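You operate a simulated robot arm through the tools that you are given. There is no shell and no other tool.

Carry out the task below with a simulated robot arm. There is one attempt and no reset: what you move stays moved.

JOB
Grease the patch between the joint bolts, then run both bolts down.
Fine: Purple pad, from the open grease tin; pad back, lid on. Hands unhurt; nothing dropped, spilt, damaged or left on. Set down upright: purple pad. A coat counts when it lies all over at full strength: go over it till it gets no stronger.

Only the result counts: the job must be done as asked and must still hold three seconds after the hand-in. Knocking over, shifting, dropping, spilling or breaking anything else fails it. A push-on lid holds only when it is set on centred and level and pressed home; a screw cap is set on level and turned clockwise until tight.

ROBOT AND FRAMES
A 6-joint arm with a two-finger parallel gripper, fixed in place. Base frame: the origin is at the foot of the arm, x ahead of it, y to its left, z up; the work surface is at about z = 880. Lengths are in mm, angles in degrees, forces in N, time in s.
With the tool pointing down near the work surface it reaches from about 240 to 640 mm from the base axis. Its first joint turns from -66.0 to 66.0 degrees. Payload 2.7 kg.
Tool frame: the origin (TCP) lies between the finger pads and is the grasp point; the fingertips stand 23 mm ahead of it; z points along the fingers, y is the line along which they close. Largest opening 94 mm; finger width 38, thickness 10; the body of the gripper, 54 by 96 mm, starts 39 mm behind the TCP.
Orientation is that of the tool frame in the base frame, as [roll, pitch, yaw] about the fixed x, y, z axes, in that order (R = Rz(yaw) Ry(pitch) Rx(roll)). With the fingers straight down and closing along the base's y, the tool's x points along the base's -x, its y along +y and its z along -z.

CONTROLS
- The arm moves only by the tool play_rows. Its argument "plan" is a list of rows, each a list of 7 numbers: the opening, from 0 (shut) to 1 (fully open), then the shift along the tool's x, y, z in units of 200 mm (1.0 is 200 mm), then the turn, a rotation vector about the tool's x, y, z in units of 60 degrees (1.0 is 60 degrees). In form: [[jaw, x, y, z, ax, ay, az], ...]. A call has 1 to 20 rows; each row is the pose to reach, as a shift and turn from the pose commanded when the call began, along the tool's axes at that moment. A call with a number of a shift or a turn outside -1 to 1 is refused whole. Rows are played at 5 a second. More than 50 mm and 8.6 degrees between two rows, or a gripper value outside its range, and nothing of the call is played. Where a pose cannot be reached the arm comes as near as it can. A force on the tool above 40 N (or 10 N above the force at the start of the call, whichever is more), or a blocked arm, ends the call early, and 0.2 s more pass. Each finger travels about 45 mm/s and halts on what it meets, pressing with about 23 N; the grip force reading is that of the motor and also rises with nothing between the fingers. The clock runs only during rows and for 0.2 s after the last one: add rows that repeat a pose to give the fingers time. The reply holds the time, the measured pose of the TCP, the force on the tool along the base axes, the opening and the grip force, in the units named above and with some noise, with the torque about the TCP (base axes, N m) and any sound that the robot's microphone picked up, and new pictures: "views" is both (left out), scene, wrist or none.
- Cameras (640 x 400 px; columns grow to the right, rows downward): "scene" is fixed at [86.5, -437.4, 1408.7]; the picture's right is [0.69, -0.72, 0.00], its down [-0.38, -0.36, -0.86] and it looks along [0.62, 0.59, -0.52] (base axes); focal length 271 px, centre (320, 200). "wrist" rides on the gripper at [86, 16, -74] in the tool frame; the picture's right is [-0.18, 0.98, 0.00], its down [-0.58, -0.11, -0.81] and it looks along [-0.79, -0.15, 0.59] (tool axes); focal length 243 px, centre (320, 200). There is no depth. A picture from a camera that has moved, and an enlarged one, comes with that camera's place and axes in the base frame and with its lens.
- enlarge(camera, box): a new picture of the part [left, top, right, bottom] of that camera's present view, enlarged. The clock stands still meanwhile.
- job_done(): hands the job in; it is judged then, once.

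Nothing tells you positions but the pictures and the camera data. Unless the task says otherwise, let go and move clear before handing in.

The tools are called after "Request:" as a command line: name --pt "numbers of a row" for each row, then --argument value for the rest, lists and objects as JSON in quotes. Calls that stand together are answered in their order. play_rows: Moves the arm, as the interface text tells. Its arguments: {"type":"object","properties":{"plan":{"type":"array"},"views":{"type":"string","enum":["both","scene","wrist","none"]}},"required":["plan"]} The other tools are called the same way: enlarge (camera, box) takes an enlarged picture of a part of a camera's view; job_done () hands the job in.

At the start:

```text
t: 0.0
eef_pos: [344.3, 99.2, 1279.0]
tcp_rot: [180.0, 0.0, 179.9]
ft_force: [0.5, 0.1, -0.8]
ft_torque: [-0.01, 0.03, 0.0]
grip_width: 94.2
gripper_force: 0.0
```

scene: 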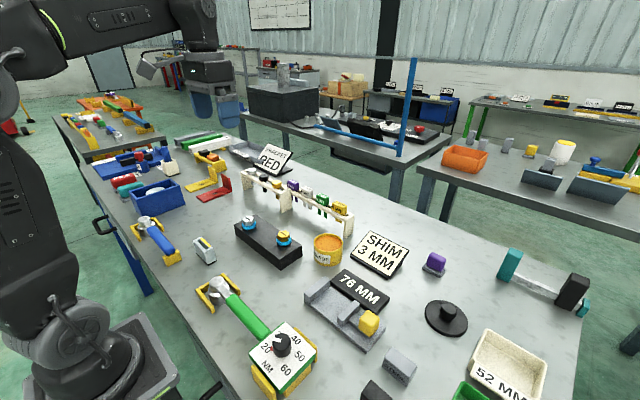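
wrist: 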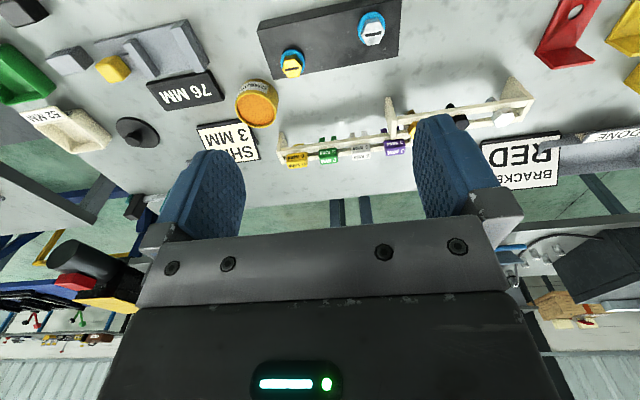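

I see a bench with a dark block carrying two blue/yellow bolts, an open grease tin beside it, a rack of coloured pads, a black lid and a dial torque wrench. I'll look closer before I move anything.

Request:
enlarge --camera "scene" --box '[220, 140, 380, 280]'

Request:
enlarge --camera "scene" --box '[180, 250, 420, 400]'

Request:
enlarge --camera "scene" --box '[380, 230, 600, 400]'

Request:
enlarge --camera "scene" --box '[80, 120, 260, 280]'

Request:
enlarge --camera "wrist" --box '[220, 0, 420, 180]'

Request:
enlarge --camera "wrist" --box '[0, 0, 260, 180]'

```text
2.86 times, centred on (300, 210) of scene
camera zoom: at [86.5, -437.4, 1408.7], right [0.69, -0.72, 0.0], down [-0.38, -0.36, -0.86], along [0.62, 0.59, -0.52], focal length 774 px, centre (377, 171)
```

zoom: 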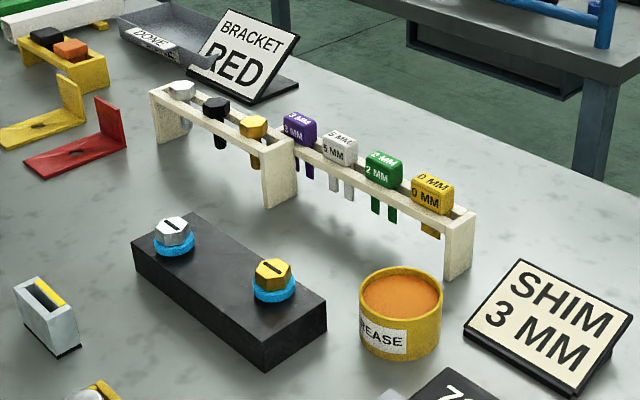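

```text
2.67 times, centred on (300, 325) of scene
camera zoom: at [86.5, -437.4, 1408.7], right [0.69, -0.72, 0.0], down [-0.38, -0.36, -0.86], along [0.62, 0.59, -0.52], focal length 723 px, centre (373, -133)
```

zoom: 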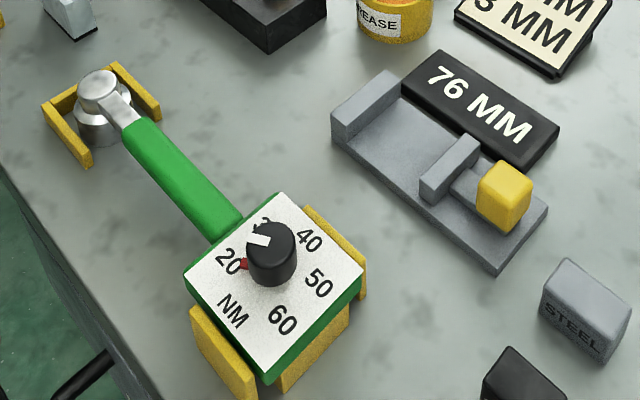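

```text
2.35 times, centred on (490, 315) of scene
camera zoom: at [86.5, -437.4, 1408.7], right [0.69, -0.72, 0.0], down [-0.38, -0.36, -0.86], along [0.62, 0.59, -0.52], focal length 638 px, centre (-80, -71)
```

zoom: 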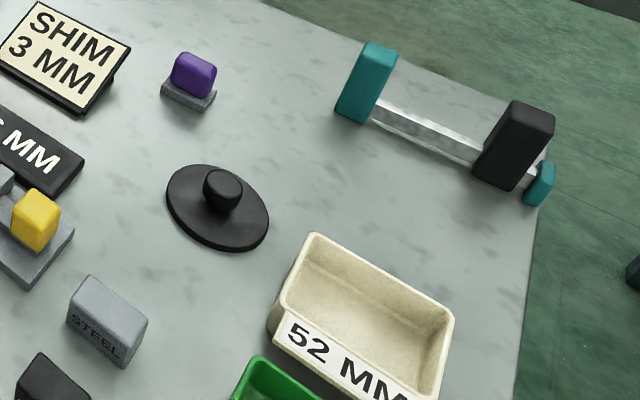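

```text
2.50 times, centred on (170, 200) of scene
camera zoom: at [86.5, -437.4, 1408.7], right [0.69, -0.72, 0.0], down [-0.38, -0.36, -0.86], along [0.62, 0.59, -0.52], focal length 677 px, centre (695, 200)
```

zoom: 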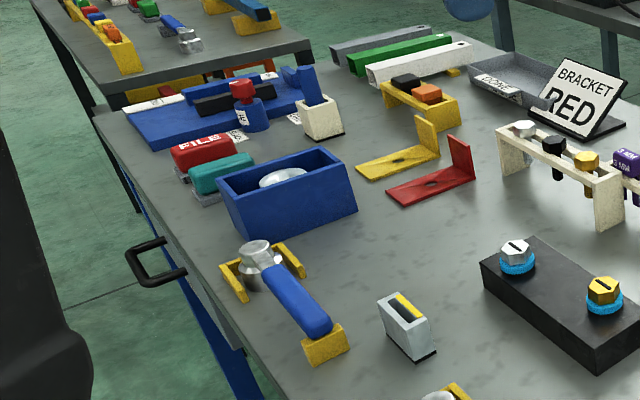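

```text
2.22 times, centred on (320, 90) of wrist
camera zoom: at [258.1, 114.5, 1355.3], right [0.18, 0.98, 0.0], down [0.58, -0.11, 0.81], along [0.79, -0.15, -0.59], focal length 539 px, centre (320, 444)
```

zoom: 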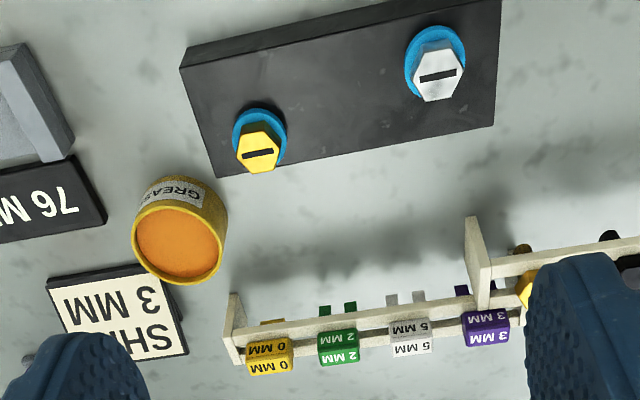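

```text
2.22 times, centred on (130, 90) of wrist
camera zoom: at [258.1, 114.5, 1355.3], right [0.18, 0.98, 0.0], down [0.58, -0.11, 0.81], along [0.79, -0.15, -0.59], focal length 539 px, centre (742, 444)
```

zoom: 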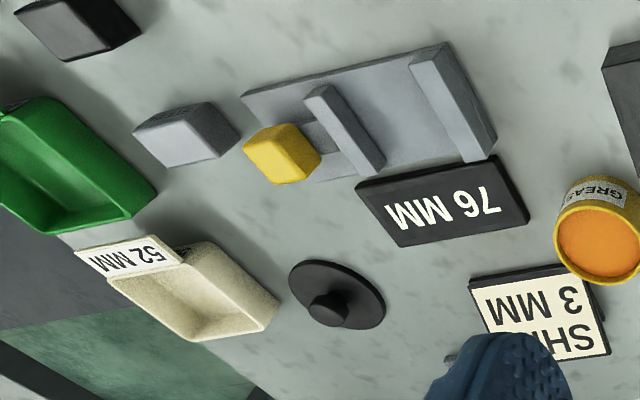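

The bolts seem to be near (416,166) and (439,34), the tin near (512,-62), and a purple item on a grey base far out on the right. I'll move the wrist camera to the right side for a closer look.

Request:
play_rows --pt "1 -0.07 -0.14 0.05 0 0 0" --pt "1 -0.14 -0.28 0.1 0 0 0" --pt "1 -0.21 -0.42 0.15 0 0 0" --pt "1 -0.28 -0.56 0.2 0 0 0" --pt "1 -0.35 -0.7 0.25 0 0 0" --pt "1 -0.42 -0.85 0.3 0 0 0" --pt "1 -0.5 -1.0 0.35 0 0 0" --views "none"

Request:
play_rows --pt "1 0 -0.18 0.08 0 0 0" --pt "1 0 -0.36 0.16 0 0 0" --pt "1 0 -0.54 0.24 0 0 0" --pt "1 0 -0.74 0.3 0 0 0" --pt "1 0 -0.74 0.3 0 0 0" --views "both"

```text
t: 1.6
eef_pos: [443.0, -100.8, 1209.6]
tcp_rot: [-179.9, 0.0, -180.0]
ft_force: [-0.7, -0.3, 0.5]
ft_torque: [0.01, 0.0, 0.03]
grip_width: 94.0
gripper_force: 0.1
```

```text
t: 2.8
eef_pos: [442.6, -252.5, 1149.4]
tcp_rot: [179.9, 0.0, -180.0]
ft_force: [0.0, -0.4, -0.4]
ft_torque: [0.0, -0.04, -0.02]
grip_width: 94.1
gripper_force: 0.1
camera wrist: at [357.1, -236.4, 1225.7], right [0.18, 0.98, 0.0], down [0.58, -0.11, 0.81], along [0.79, -0.15, -0.59], focal length 243 px, centre (320, 200)
```

scene: 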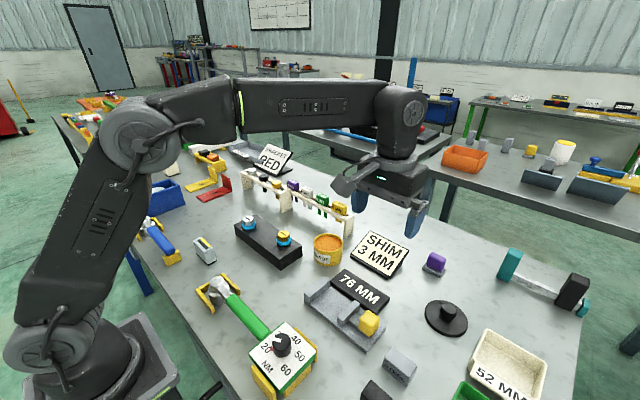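
wrist: 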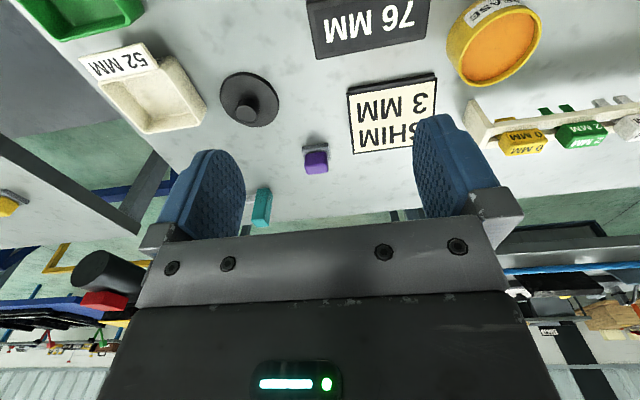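

Request:
enlarge --camera "wrist" --box '[200, 50, 360, 190]'

Request:
enlarge --camera "wrist" --box '[420, 0, 560, 120]'

Request:
enlarge --camera "scene" --box '[410, 240, 480, 290]'

Request:
enlarge --camera "scene" --box '[410, 280, 490, 350]'

Request:
enlarge --camera "scene" --box '[230, 200, 310, 270]'

```text
2.86 times, centred on (280, 120) of wrist
camera zoom: at [357.1, -236.4, 1225.7], right [0.18, 0.98, 0.0], down [0.58, -0.11, 0.81], along [0.79, -0.15, -0.59], focal length 693 px, centre (434, 429)
```

zoom: 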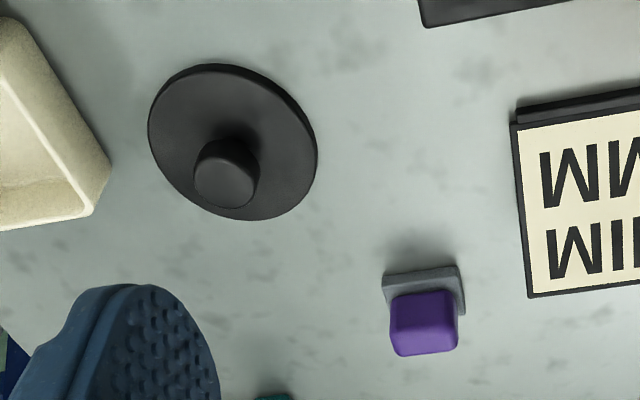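

```text
3.33 times, centred on (490, 60) of wrist
camera zoom: at [357.1, -236.4, 1225.7], right [0.18, 0.98, 0.0], down [0.58, -0.11, 0.81], along [0.79, -0.15, -0.59], focal length 809 px, centre (-247, 667)
```

zoom: 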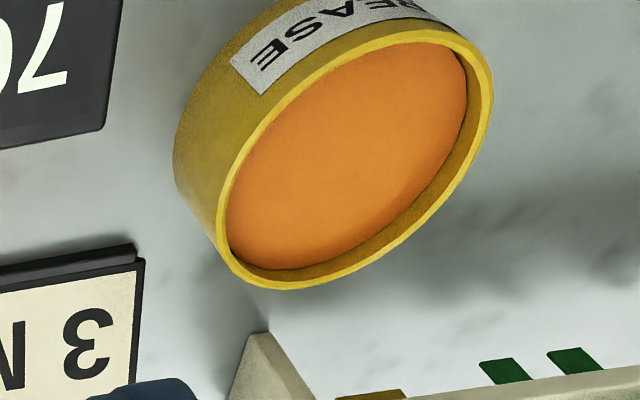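

```text
8.00 times, centred on (445, 265) of scene
camera zoom: at [86.5, -437.4, 1408.7], right [0.69, -0.72, 0.0], down [-0.38, -0.36, -0.86], along [0.62, 0.59, -0.52], focal length 2168 px, centre (-680, -320)
```

zoom: 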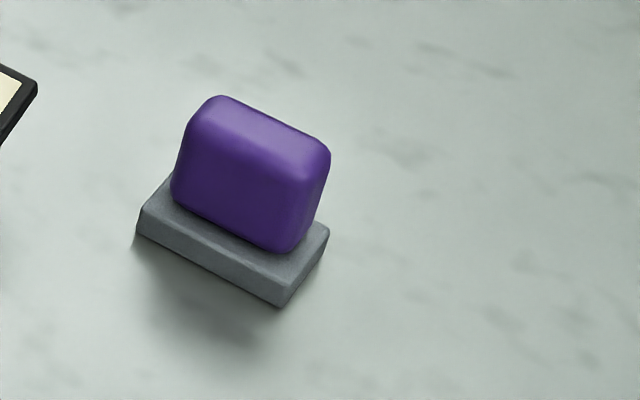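

```text
5.71 times, centred on (450, 315) of scene
camera zoom: at [86.5, -437.4, 1408.7], right [0.69, -0.72, 0.0], down [-0.38, -0.36, -0.86], along [0.62, 0.59, -0.52], focal length 1548 px, centre (-423, -457)
```

zoom: 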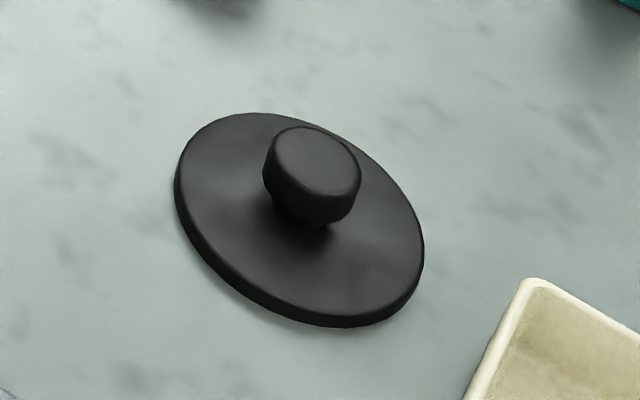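

```text
5.71 times, centred on (270, 235) of scene
camera zoom: at [86.5, -437.4, 1408.7], right [0.69, -0.72, 0.0], down [-0.38, -0.36, -0.86], along [0.62, 0.59, -0.52], focal length 1548 px, centre (606, 0)
```

zoom: 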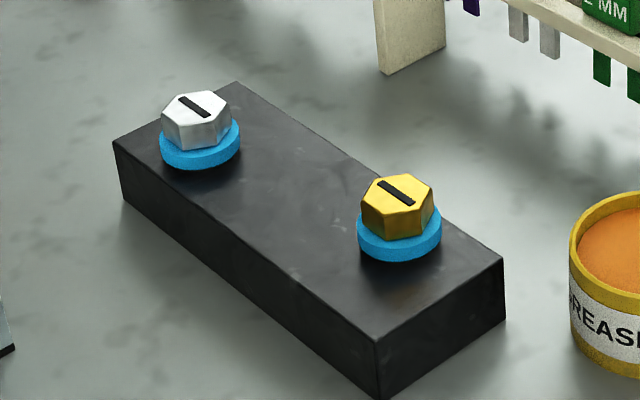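

The purple pad is a purple grip on a grey pad at about (660,-300), the black lid (Ø≈88) is at about (541,-379), and the tin (Ø≈80) is at about (515,-60). Next I'll look at the bolts and wrenches up close.

Request:
play_rows --pt "1 0.05 0.2 0.0 0 0 0" --pt "1 0.1 0.4 0.0 0 0 0" --pt "1 0.15 0.6 0.0 0 0 0" --pt "1 0.2 0.8 0.0 0 0 0" --pt "1 0.2 1.0 0.0 0 0 0" --views "none"

Request:
play_rows --pt "1 0 0.2 0.1 0 0 0" --pt "1 0 0.4 0.2 0 0 0" --pt "1 0 0.6 0.3 0 0 0" --pt "1 0 0.76 0.4 0 0 0" --pt "1 0 0.76 0.4 0 0 0" --views "both"

```text
t: 4.0
eef_pos: [405.1, -50.4, 1147.8]
tcp_rot: [179.9, 0.0, 179.8]
ft_force: [0.4, 0.2, 1.0]
ft_torque: [0.0, -0.01, -0.03]
grip_width: 94.2
gripper_force: 0.0
```

```text
t: 5.2
eef_pos: [406.2, 103.6, 1070.3]
tcp_rot: [-180.0, 0.0, 179.9]
ft_force: [0.1, 0.5, -0.5]
ft_torque: [0.01, -0.03, 0.0]
grip_width: 94.2
gripper_force: 0.0
camera wrist: at [319.2, 120.1, 1146.3], right [0.18, 0.98, 0.0], down [0.58, -0.11, 0.81], along [0.79, -0.15, -0.59], focal length 243 px, centre (320, 200)
```

scene: 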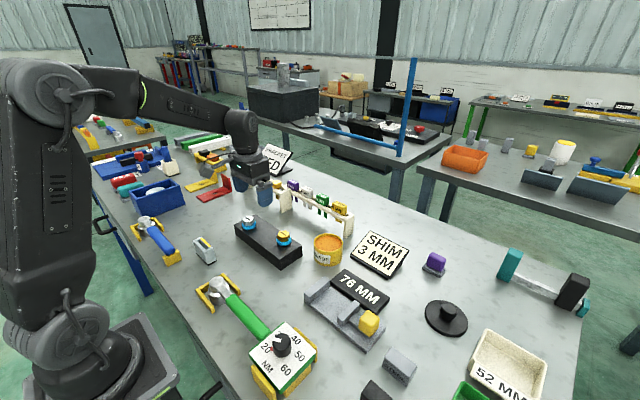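
wrist: 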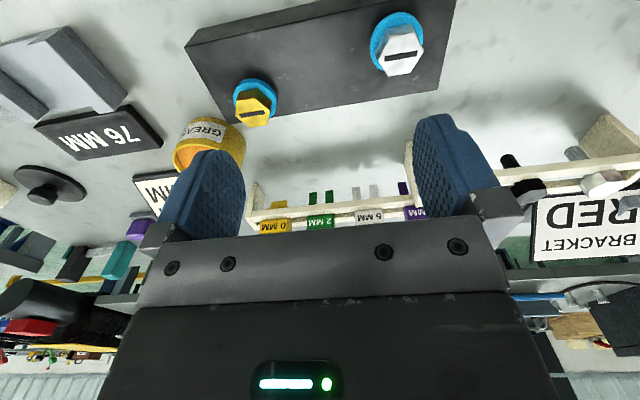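

Request:
enlarge --camera "wrist" --box '[180, 0, 340, 130]'

Request:
enlarge --camera "wrist" --box '[330, 0, 460, 110]'

Request:
enlarge --camera "scene" --box '[120, 190, 230, 280]'

Request:
enlarge --camera "scene" --box '[80, 130, 200, 220]'

Request:
enlarge --camera "scene" --box '[180, 260, 330, 400]'

```text
3.08 times, centred on (260, 65) of wrist
camera zoom: at [319.2, 120.1, 1146.3], right [0.18, 0.98, 0.0], down [0.58, -0.11, 0.81], along [0.79, -0.15, -0.59], focal length 746 px, centre (505, 615)
```

zoom: 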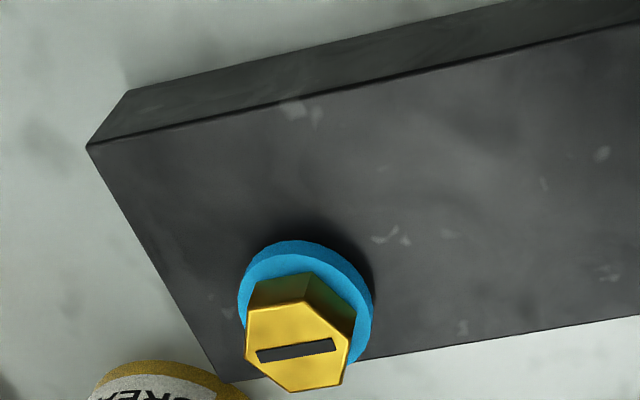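

```text
3.64 times, centred on (395, 55) of wrist
camera zoom: at [319.2, 120.1, 1146.3], right [0.18, 0.98, 0.0], down [0.58, -0.11, 0.81], along [0.79, -0.15, -0.59], focal length 882 px, centre (47, 727)
```

zoom: 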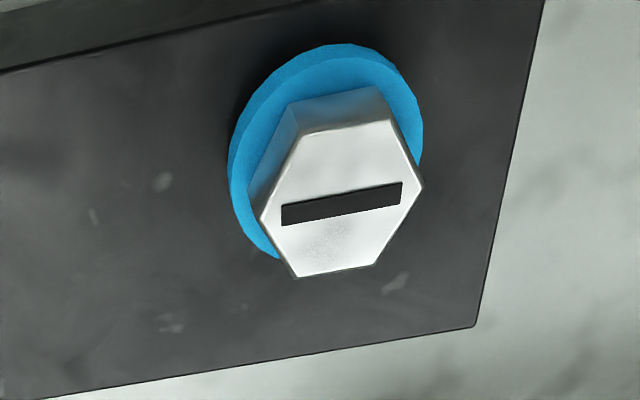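

```text
4.44 times, centred on (175, 235) of scene
camera zoom: at [86.6, -437.4, 1408.7], right [0.69, -0.72, 0.0], down [-0.38, -0.36, -0.86], along [0.62, 0.59, -0.52], focal length 1204 px, centre (964, 44)
```

zoom: 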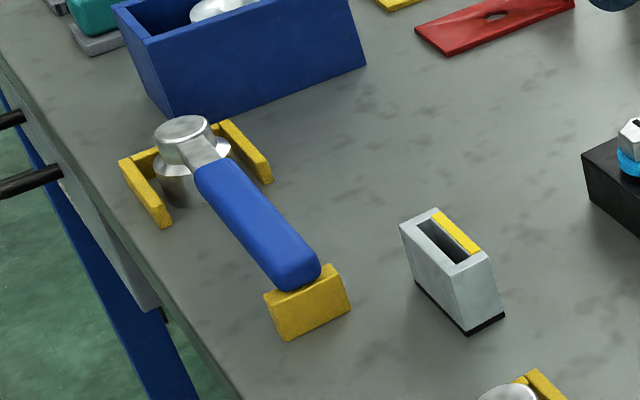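

```text
4.44 times, centred on (140, 175) of scene
camera zoom: at [86.6, -437.4, 1408.7], right [0.69, -0.72, 0.0], down [-0.38, -0.36, -0.86], along [0.62, 0.59, -0.52], focal length 1204 px, centre (1120, 311)
```

zoom: 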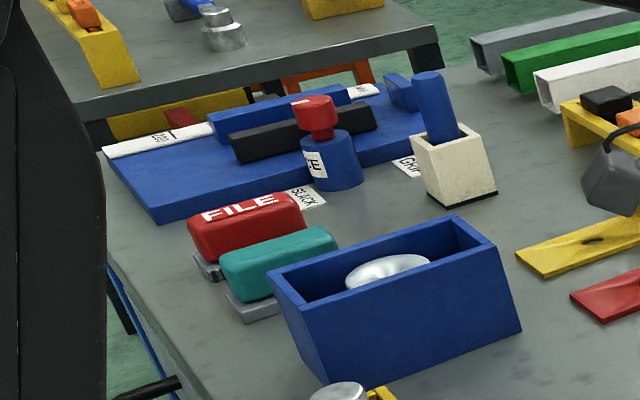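

```text
2.86 times, centred on (255, 330) of scene
camera zoom: at [86.6, -437.4, 1408.7], right [0.69, -0.72, 0.0], down [-0.38, -0.36, -0.86], along [0.62, 0.59, -0.52], focal length 774 px, centre (506, -171)
```

zoom: 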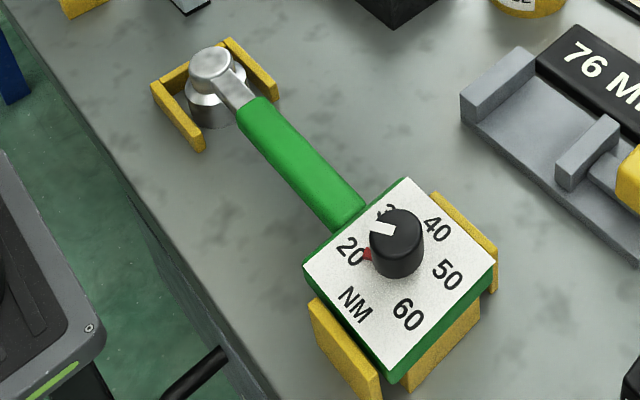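

Request:
enlarge --camera "wrist" --box '[180, 0, 460, 130]'

Request:
enlarge --camera "scene" --box '[225, 210, 310, 275]'

```text
2.29 times, centred on (320, 65) of wrist
camera zoom: at [319.2, 120.1, 1146.3], right [0.18, 0.98, 0.0], down [0.58, -0.11, 0.81], along [0.79, -0.15, -0.59], focal length 555 px, centre (320, 509)
```

zoom: 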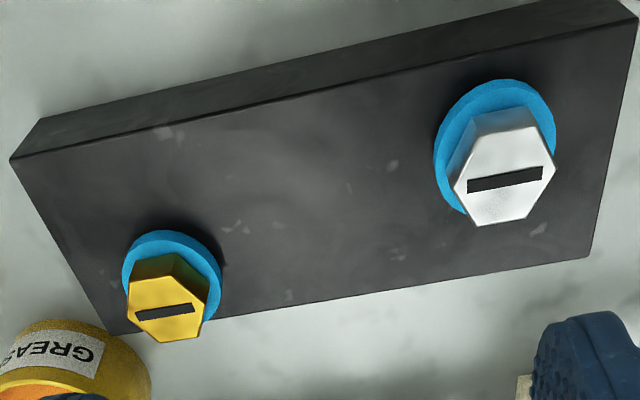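

```text
6.15 times, centred on (268, 242) of scene
camera zoom: at [86.6, -437.4, 1408.7], right [0.69, -0.72, 0.0], down [-0.38, -0.36, -0.86], along [0.62, 0.59, -0.52], focal length 1668 px, centre (643, -62)
```

zoom: 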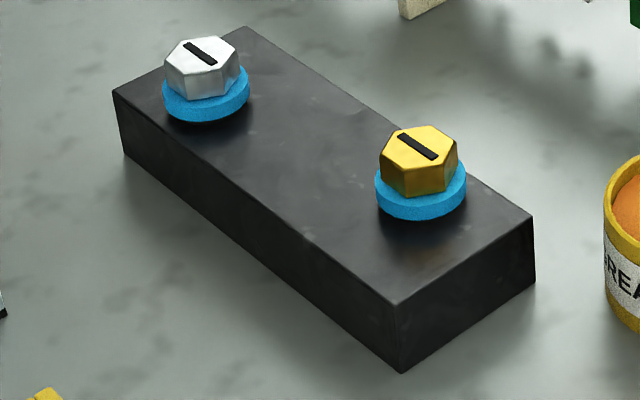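

Request:
enlarge --camera "wrist" --box '[265, 20, 385, 100]'

Request:
enlarge --camera "scene" --box '[250, 215, 290, 245]'

Request:
enlarge --camera "scene" --box '[270, 225, 295, 250]'

```text
5.00 times, centred on (325, 60) of wrist
camera zoom: at [319.2, 120.1, 1146.3], right [0.18, 0.98, 0.0], down [0.58, -0.11, 0.81], along [0.79, -0.15, -0.59], focal length 1213 px, centre (295, 900)
```

zoom: 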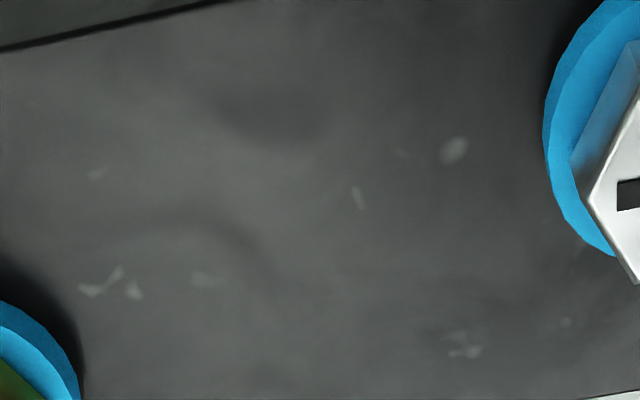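

```text
13.33 times, centred on (270, 230) of scene
camera zoom: at [86.6, -437.4, 1408.7], right [0.69, -0.72, 0.0], down [-0.38, -0.36, -0.86], along [0.62, 0.59, -0.52], focal length 3613 px, centre (987, -200)
```

zoom: 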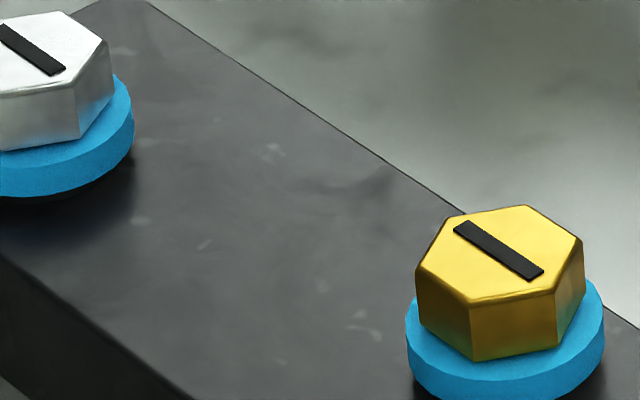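

```text
16.00 times, centred on (282, 238) of scene
camera zoom: at [86.6, -437.4, 1408.7], right [0.69, -0.72, 0.0], down [-0.38, -0.36, -0.86], along [0.62, 0.59, -0.52], focal length 4336 px, centre (920, -400)
```

zoom: 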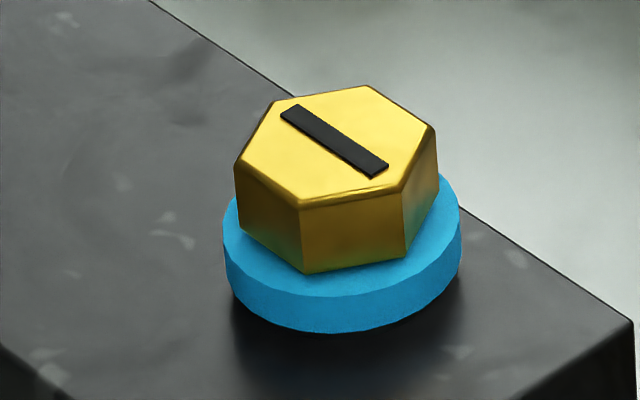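

The block top is at about z=917 and spans x 386–463, y −10–208. The silver bolt is near (414,164) and the gold one near (440,34), both proud of the block. Next I'll test how far out toward the purple pad the arm can reach.

Request:
play_rows --pt "1 -0.1 -0.2 0.0 0 0 0" --pt "1 -0.2 -0.4 0.0 0 0 0" --pt "1 -0.3 -0.6 0.0 0 0 0" --pt "1 -0.4 -0.8 0.0 0 0 0" --pt "1 -0.5 -1.0 0.0 0 0 0" --pt "1 -0.5 -1.0 0.0 0 0 0" --views "none"

Request:
play_rows --pt "1 -0.1 -0.2 0.0 0 0 0" --pt "1 -0.2 -0.4 0.0 0 0 0" --pt "1 -0.3 -0.6 0.0 0 0 0" --pt "1 -0.4 -0.8 0.0 0 0 0" --pt "1 -0.5 -1.0 0.0 0 0 0" --pt "1 -0.6 -1.0 0.0 0 0 0" --pt "1 -0.6 -1.0 0.0 0 0 0" --views "both"

```text
t: 6.6
eef_pos: [501.4, -98.0, 1069.9]
tcp_rot: [-180.0, 0.0, 179.9]
ft_force: [0.2, 0.4, -0.5]
ft_torque: [-0.03, 0.0, 0.0]
grip_width: 94.2
gripper_force: 0.0
```

```text
t: 8.2
eef_pos: [558.9, -264.2, 1056.6]
tcp_rot: [-180.0, 0.0, -180.0]
ft_force: [0.6, 0.2, -0.3]
ft_torque: [-0.03, -0.01, 0.01]
grip_width: 93.9
gripper_force: 0.0
out of reach, approached as far as the arm can: row 4, 5, 6, 7
camera wrist: at [473.8, -248.2, 1132.7], right [0.18, 0.98, 0.0], down [0.58, -0.11, 0.81], along [0.79, -0.15, -0.59], focal length 243 px, centre (320, 200)
```

scene: 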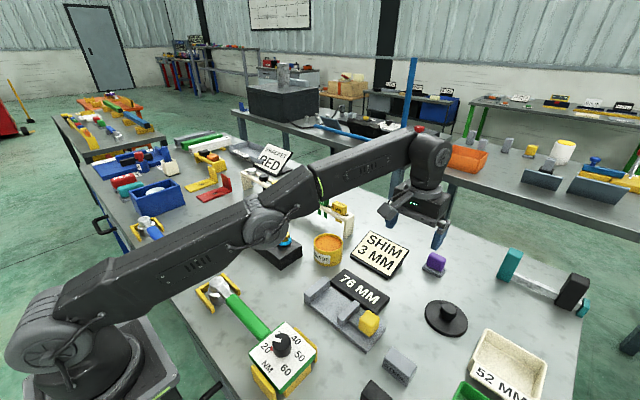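
wrist: 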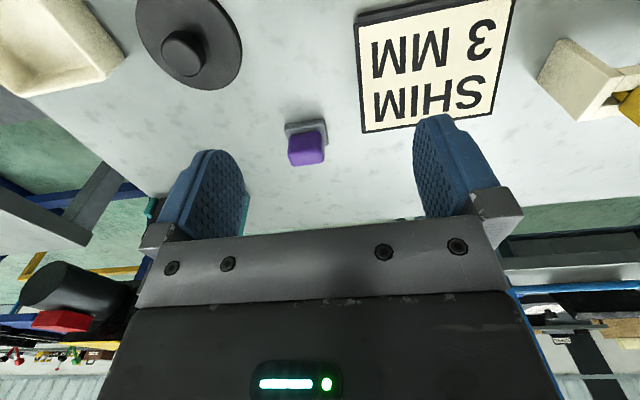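

The arm reaches only about r≈620 with the tool straight down, so the pad needs an outward tilt of about 38° about y. First I'll measure the pad, lid and sign precisely.

Request:
enlarge --camera "wrist" --box '[270, 105, 345, 180]'

Request:
enlarge --camera "wrist" --box '[130, 0, 250, 100]'

Request:
enlarge --camera "wrist" --box '[340, 0, 640, 190]'

Request:
enlarge --camera "scene" --box '[420, 245, 450, 280]'

Request:
enlarge --camera "scene" --box '[340, 220, 450, 290]'

```text
5.33 times, centred on (308, 142) of wrist
camera zoom: at [473.8, -248.2, 1132.7], right [0.18, 0.98, 0.0], down [0.58, -0.11, 0.81], along [0.79, -0.15, -0.59], focal length 1294 px, centre (387, 507)
```

zoom: 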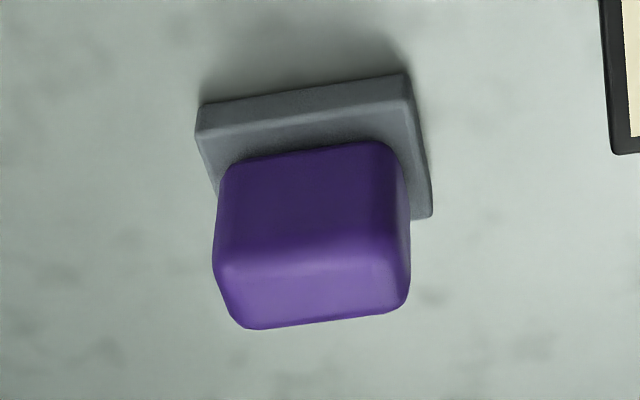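

```text
4.00 times, centred on (190, 50) of wrist
camera zoom: at [473.8, -248.2, 1132.7], right [0.18, 0.98, 0.0], down [0.58, -0.11, 0.81], along [0.79, -0.15, -0.59], focal length 970 px, centre (840, 800)
```

zoom: 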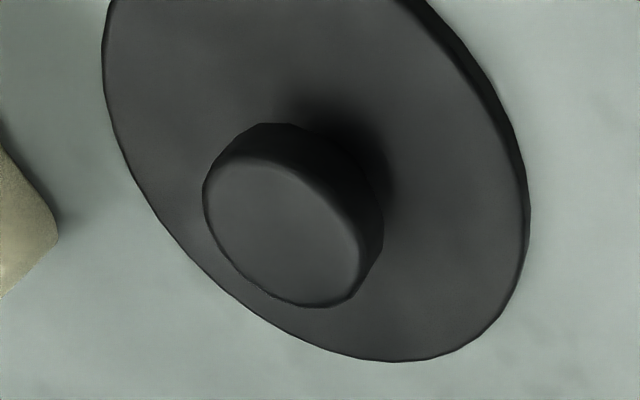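

```text
2.11 times, centred on (490, 95) of wrist
camera zoom: at [473.8, -248.2, 1132.7], right [0.18, 0.98, 0.0], down [0.58, -0.11, 0.81], along [0.79, -0.15, -0.59], focal length 511 px, centre (-38, 421)
```

zoom: 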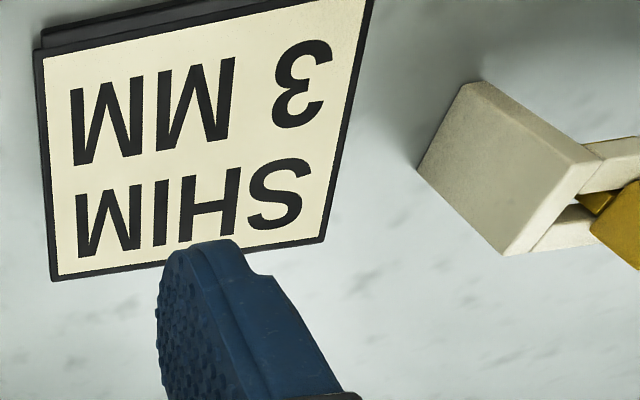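

```text
11.43 times, centred on (435, 262) of scene
camera zoom: at [86.5, -437.4, 1408.7], right [0.69, -0.72, 0.0], down [-0.38, -0.36, -0.86], along [0.62, 0.59, -0.52], focal length 3097 px, centre (-994, -514)
```

zoom: 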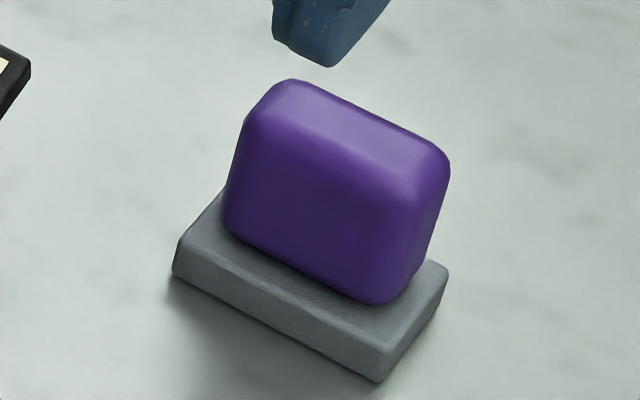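

```text
5.71 times, centred on (395, 255) of scene
camera zoom: at [86.5, -437.4, 1408.7], right [0.69, -0.72, 0.0], down [-0.38, -0.36, -0.86], along [0.62, 0.59, -0.52], focal length 1548 px, centre (-109, -114)
```

zoom: 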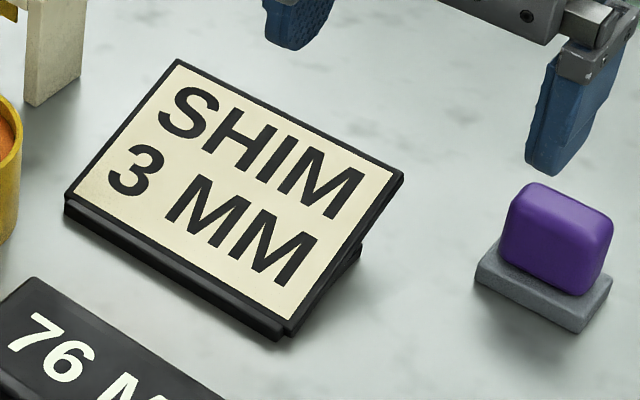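

The pad has a grip about 43×22 mm on a base about 48×37 mm, centred at roughly (665,-301) and about 45 mm tall. I'll back off from the reach limit to get a clean commanded pose, then tilt.

Request:
play_rows --pt "1 0.15 0.0 0.0 0 0 0" --pt "1 0.3 0.0 0.0 0 0 0" --pt "1 0.45 0.0 0.0 0 0 0" --pt "1 0.6 0.0 0.0 0 0 0" --pt "1 0.6 0.0 0.0 0 0 0" --views "none"

```text
t: 9.4
eef_pos: [442.0, -260.9, 1057.7]
tcp_rot: [180.0, -0.1, 180.0]
ft_force: [-0.1, -0.6, -0.1]
ft_torque: [0.03, 0.03, 0.01]
grip_width: 94.2
gripper_force: 0.1
```

Request:
play_rows --pt "0.7 -0.08 -0.03 0.02 0 -0.11 0" --pt "0.7 -0.16 -0.07 0.05 0 -0.22 0" --pt "0.7 -0.25 -0.1 0.07 0 -0.33 0" --pt "0.7 -0.33 -0.13 0.09 0 -0.44 0" --pt "0.7 -0.42 -0.17 0.12 0 -0.54 0" --pt "0.7 -0.5 -0.2 0.14 0 -0.633 0" --pt "0.7 -0.5 -0.2 0.14 0 -0.633 0" --views "both"

```text
t: 11.0
eef_pos: [543.5, -299.9, 1028.8]
tcp_rot: [-179.9, 38.1, 180.0]
ft_force: [-0.1, 0.5, 0.0]
ft_torque: [-0.01, -0.01, -0.03]
grip_width: 65.7
gripper_force: 0.1
camera wrist: at [429.1, -284.9, 1035.8], right [0.15, 0.98, 0.11], down [-0.04, -0.11, 0.99], along [0.99, -0.15, 0.02], focal length 243 px, centre (320, 200)
```

scene: 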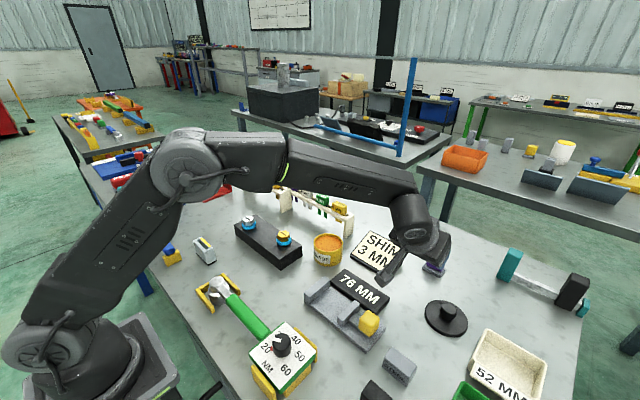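
wrist: 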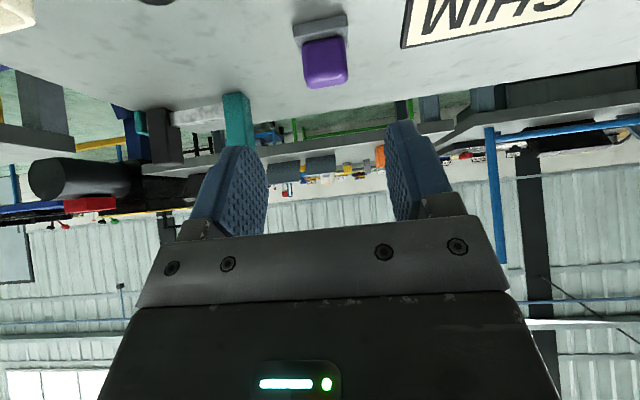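

Request:
enlarge --camera "wrist" --box '[270, 0, 370, 100]'

Request:
enlarge --camera "scene" --box '[360, 220, 480, 300]'

```text
4.00 times, centred on (320, 50) of wrist
camera zoom: at [429.1, -284.9, 1035.8], right [0.15, 0.98, 0.11], down [-0.04, -0.11, 0.99], along [0.99, -0.15, 0.02], focal length 970 px, centre (320, 800)
```

zoom: 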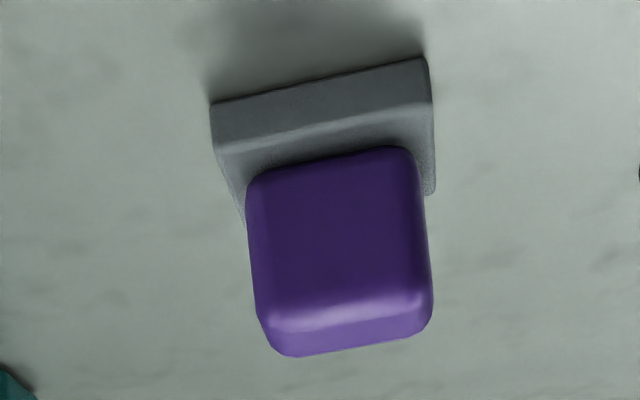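

```text
5.00 times, centred on (420, 260) of scene
camera zoom: at [86.5, -437.4, 1408.7], right [0.69, -0.72, 0.0], down [-0.38, -0.36, -0.86], along [0.62, 0.59, -0.52], focal length 1355 px, centre (-180, -100)
```

zoom: 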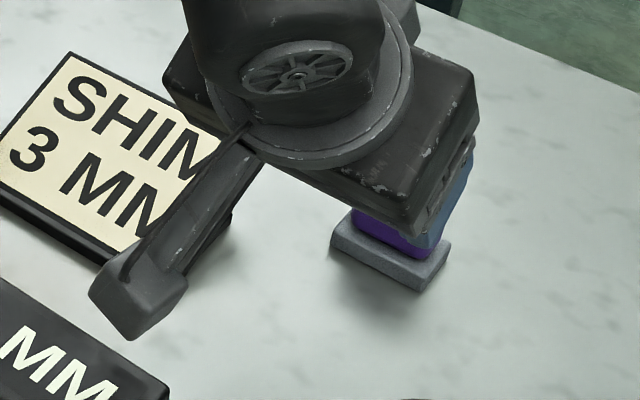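

Request:
play_rows --pt "0.7 -0.05 0 0.12 0 0 0" --pt "0.7 -0.1 0 0.24 0 0 0" --pt "0.7 -0.17 -0.005 0.36 0 0 0" --pt "0.7 -0.172 -0.005 0.48 0 0 0" --pt "0.7 -0.172 -0.005 0.58 0 0 0" --pt "0.7 -0.172 -0.005 0.68 0 0 0" --pt "0.7 -0.172 -0.005 0.74 0 0 0" --pt "0.7 -0.172 -0.005 0.74 0 0 0" --views "both"

```text
t: 12.8
eef_pos: [661.1, -300.0, 934.3]
tcp_rot: [-180.0, 38.0, -180.0]
ft_force: [-0.6, 0.1, 0.6]
ft_torque: [-0.02, -0.03, 0.0]
grip_width: 65.7
gripper_force: 0.0
camera wrist: at [546.8, -285.9, 940.3], right [0.14, 0.98, 0.11], down [-0.04, -0.11, 0.99], along [0.99, -0.15, 0.02], focal length 243 px, centre (320, 200)
```

scene: 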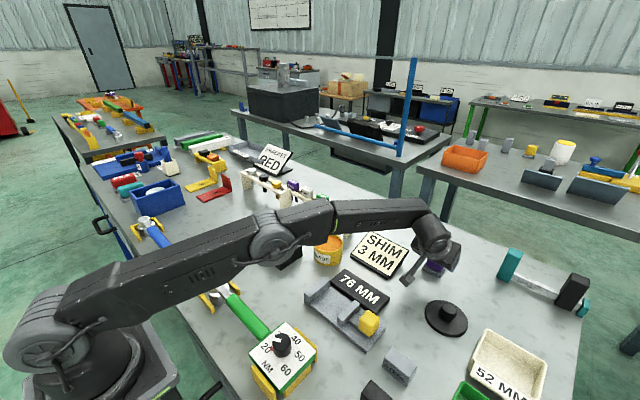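
wrist: 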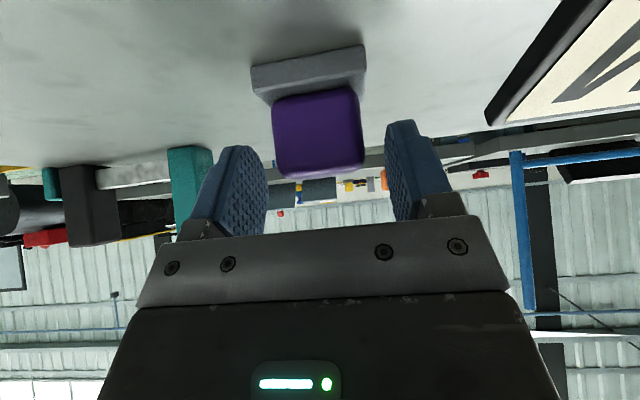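

Request:
enlarge --camera "scene" --box '[390, 220, 490, 300]'

Request:
enlarge --camera "wrist" --box '[230, 40, 440, 200]'

```text
5.00 times, centred on (440, 260) of scene
camera zoom: at [86.6, -437.4, 1408.7], right [0.69, -0.72, 0.0], down [-0.38, -0.36, -0.86], along [0.62, 0.59, -0.52], focal length 1355 px, centre (-280, -100)
```

zoom: 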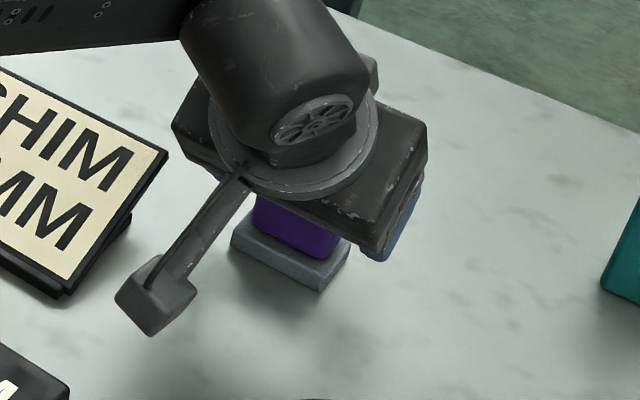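

```text
2.50 times, centred on (335, 120) of wrist
camera zoom: at [546.8, -285.9, 940.3], right [0.14, 0.98, 0.11], down [-0.04, -0.11, 0.99], along [0.99, -0.15, 0.02], focal length 606 px, centre (282, 400)
```

zoom: 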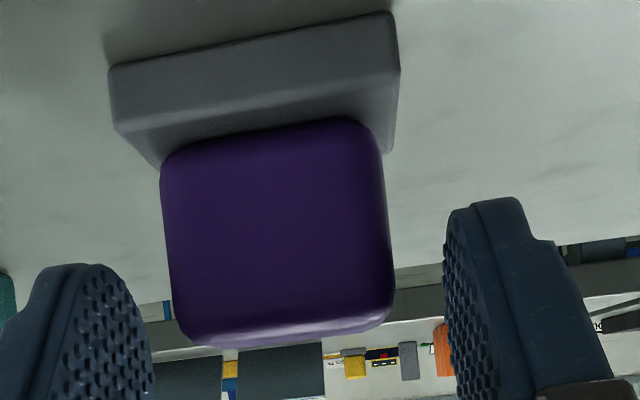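

Request:
play_rows --pt "0.7 0.009 -0.005 0.03 0 0 0" --pt "0.7 0.0175 -0.005 0.058 0 0 0" --pt "0.7 0.0175 -0.005 0.058 0 0 0" --pt "0.5 0.0175 -0.005 0.058 0 0 0" --pt "0.3 0.0175 -0.005 0.058 0 0 0" --pt "0.3 0.0175 -0.005 0.058 0 0 0" --pt "0.3 0.0175 -0.005 0.058 0 0 0" --views "both"

```text
t: 14.4
eef_pos: [664.8, -302.3, 921.8]
tcp_rot: [180.0, 38.1, 180.0]
ft_force: [0.9, -0.6, 0.2]
ft_torque: [0.02, -0.01, 0.0]
grip_width: 42.0
gripper_force: 22.8
camera wrist: at [551.6, -286.8, 929.0], right [0.15, 0.98, 0.11], down [-0.04, -0.11, 0.99], along [0.99, -0.15, 0.02], focal length 243 px, centre (320, 200)
```

scene: 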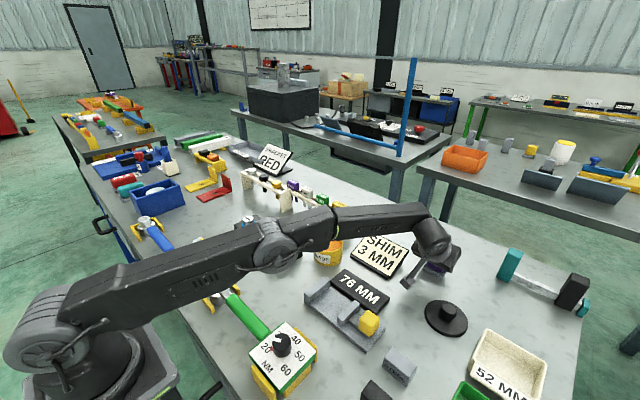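
wrist: 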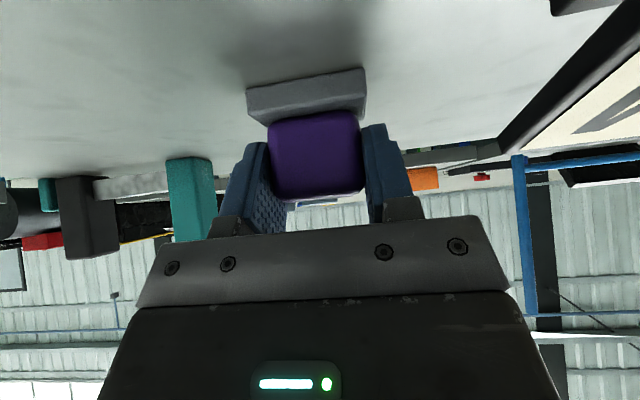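

The pad is gripped at 42 mm, with its bottom about 42 mm below the TCP. I'll lift it straight up, then move inward.

Request:
play_rows --pt "0.3 -0.03 0 -0.04 0 0 0" --pt "0.3 -0.08 0 -0.1 0 0 0" --pt "0.3 -0.16 0 -0.2 0 0 0" --pt "0.3 -0.25 0 -0.32 0 0 0" --pt "0.3 -0.25 0 -0.42 0 0 0" --pt "0.3 -0.25 0 -0.55 0 0 0" --pt "0.3 -0.25 0 -0.65 0 0 0" --pt "0.3 -0.25 0 -0.65 0 0 0" --views "both"

```text
t: 16.2
eef_pos: [623.9, -300.3, 1054.7]
tcp_rot: [-179.9, 38.0, 180.0]
ft_force: [-0.3, 0.1, -1.9]
ft_torque: [-0.01, -0.02, -0.03]
grip_width: 41.8
gripper_force: 23.1
camera wrist: at [510.2, -285.9, 1061.5], right [0.15, 0.98, 0.11], down [-0.04, -0.11, 0.99], along [0.99, -0.15, 0.02], focal length 243 px, centre (320, 200)
```

scene: 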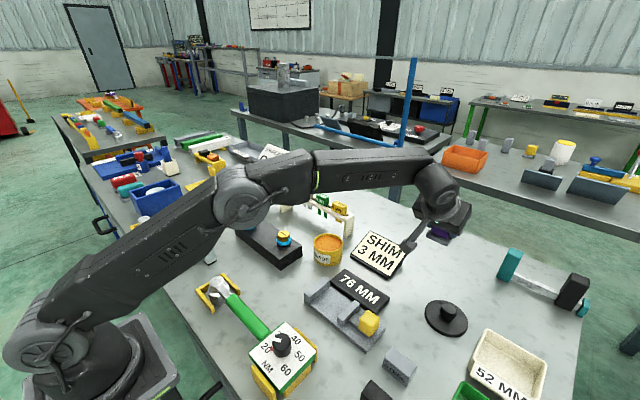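
wrist: 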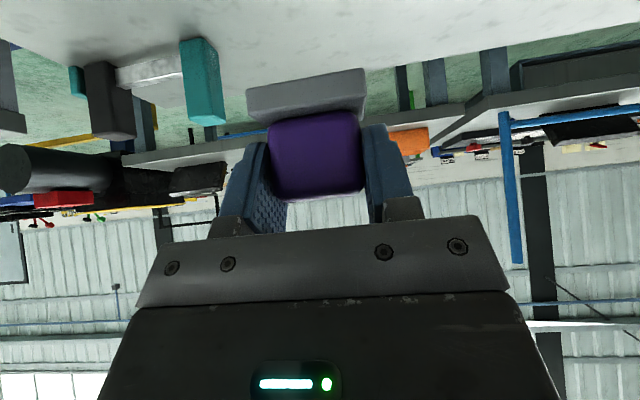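

Request:
play_rows --pt "0.3 0.09 0.2 -0.07 0 0 0" --pt "0.3 0.18 0.4 -0.14 0 0 0" --pt "0.3 0.27 0.6 -0.21 0 0 0" --pt "0.3 0.36 0.8 -0.28 0 0 0" --pt "0.3 0.43 1.0 -0.336 0 0 0" --pt "0.3 0.43 1.0 -0.336 0 0 0" --views "both"

Request:
enlarge --camera "scene" --box '[300, 225, 356, 275]'

```text
t: 17.6
eef_pos: [514.2, -103.0, 1056.4]
tcp_rot: [180.0, 38.0, -180.0]
ft_force: [-0.4, 0.3, -1.8]
ft_torque: [-0.01, 0.01, 0.0]
grip_width: 41.7
gripper_force: 22.9
camera wrist: at [399.9, -87.9, 1063.4], right [0.15, 0.98, 0.11], down [-0.04, -0.11, 0.99], along [0.99, -0.15, 0.02], focal length 243 px, centre (320, 200)
```

scene: 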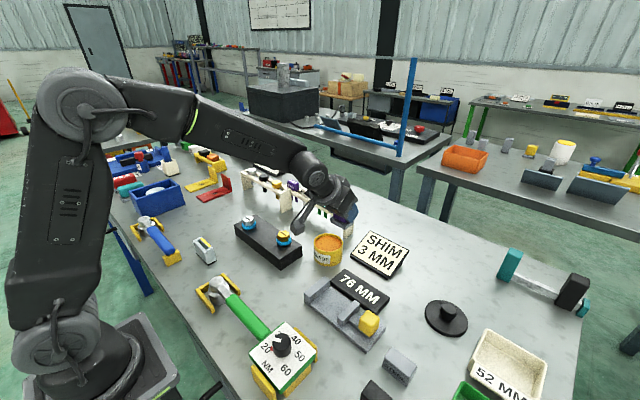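
wrist: 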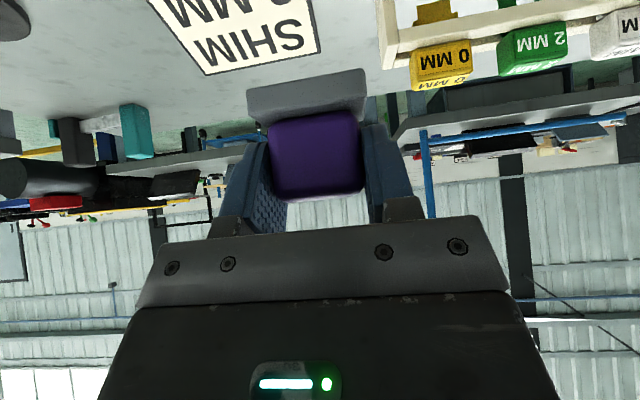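

```text
8.00 times, centred on (328, 250) of scene
camera zoom: at [86.6, -437.4, 1408.7], right [0.69, -0.72, 0.0], down [-0.38, -0.36, -0.86], along [0.62, 0.59, -0.52], focal length 2168 px, centre (256, -200)
```

zoom: 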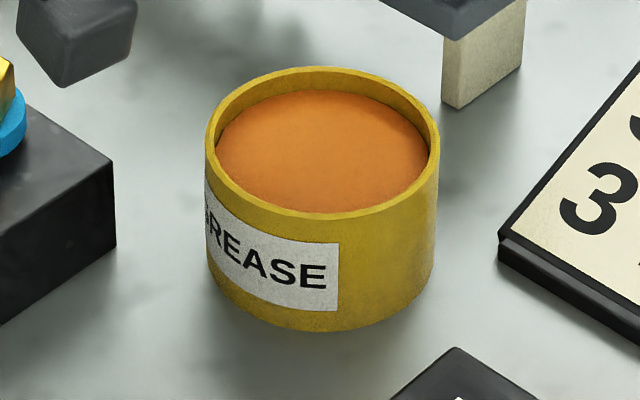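

Request:
enlarge --camera "wrist" --box '[230, 50, 430, 220]'

```text
2.35 times, centred on (330, 135) of wrist
camera zoom: at [399.9, -87.9, 1063.4], right [0.15, 0.98, 0.11], down [-0.04, -0.11, 0.99], along [0.99, -0.15, 0.02], focal length 571 px, centre (296, 353)
```

zoom: 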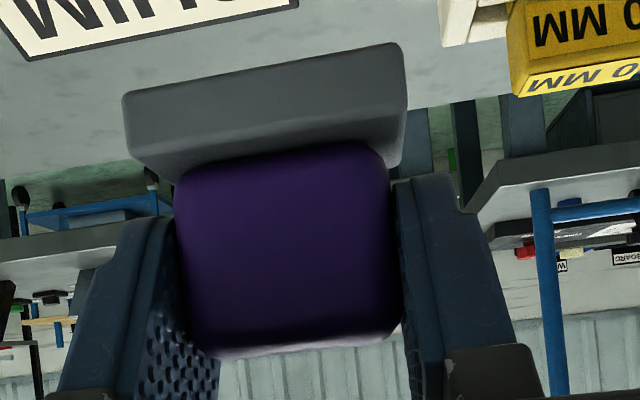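

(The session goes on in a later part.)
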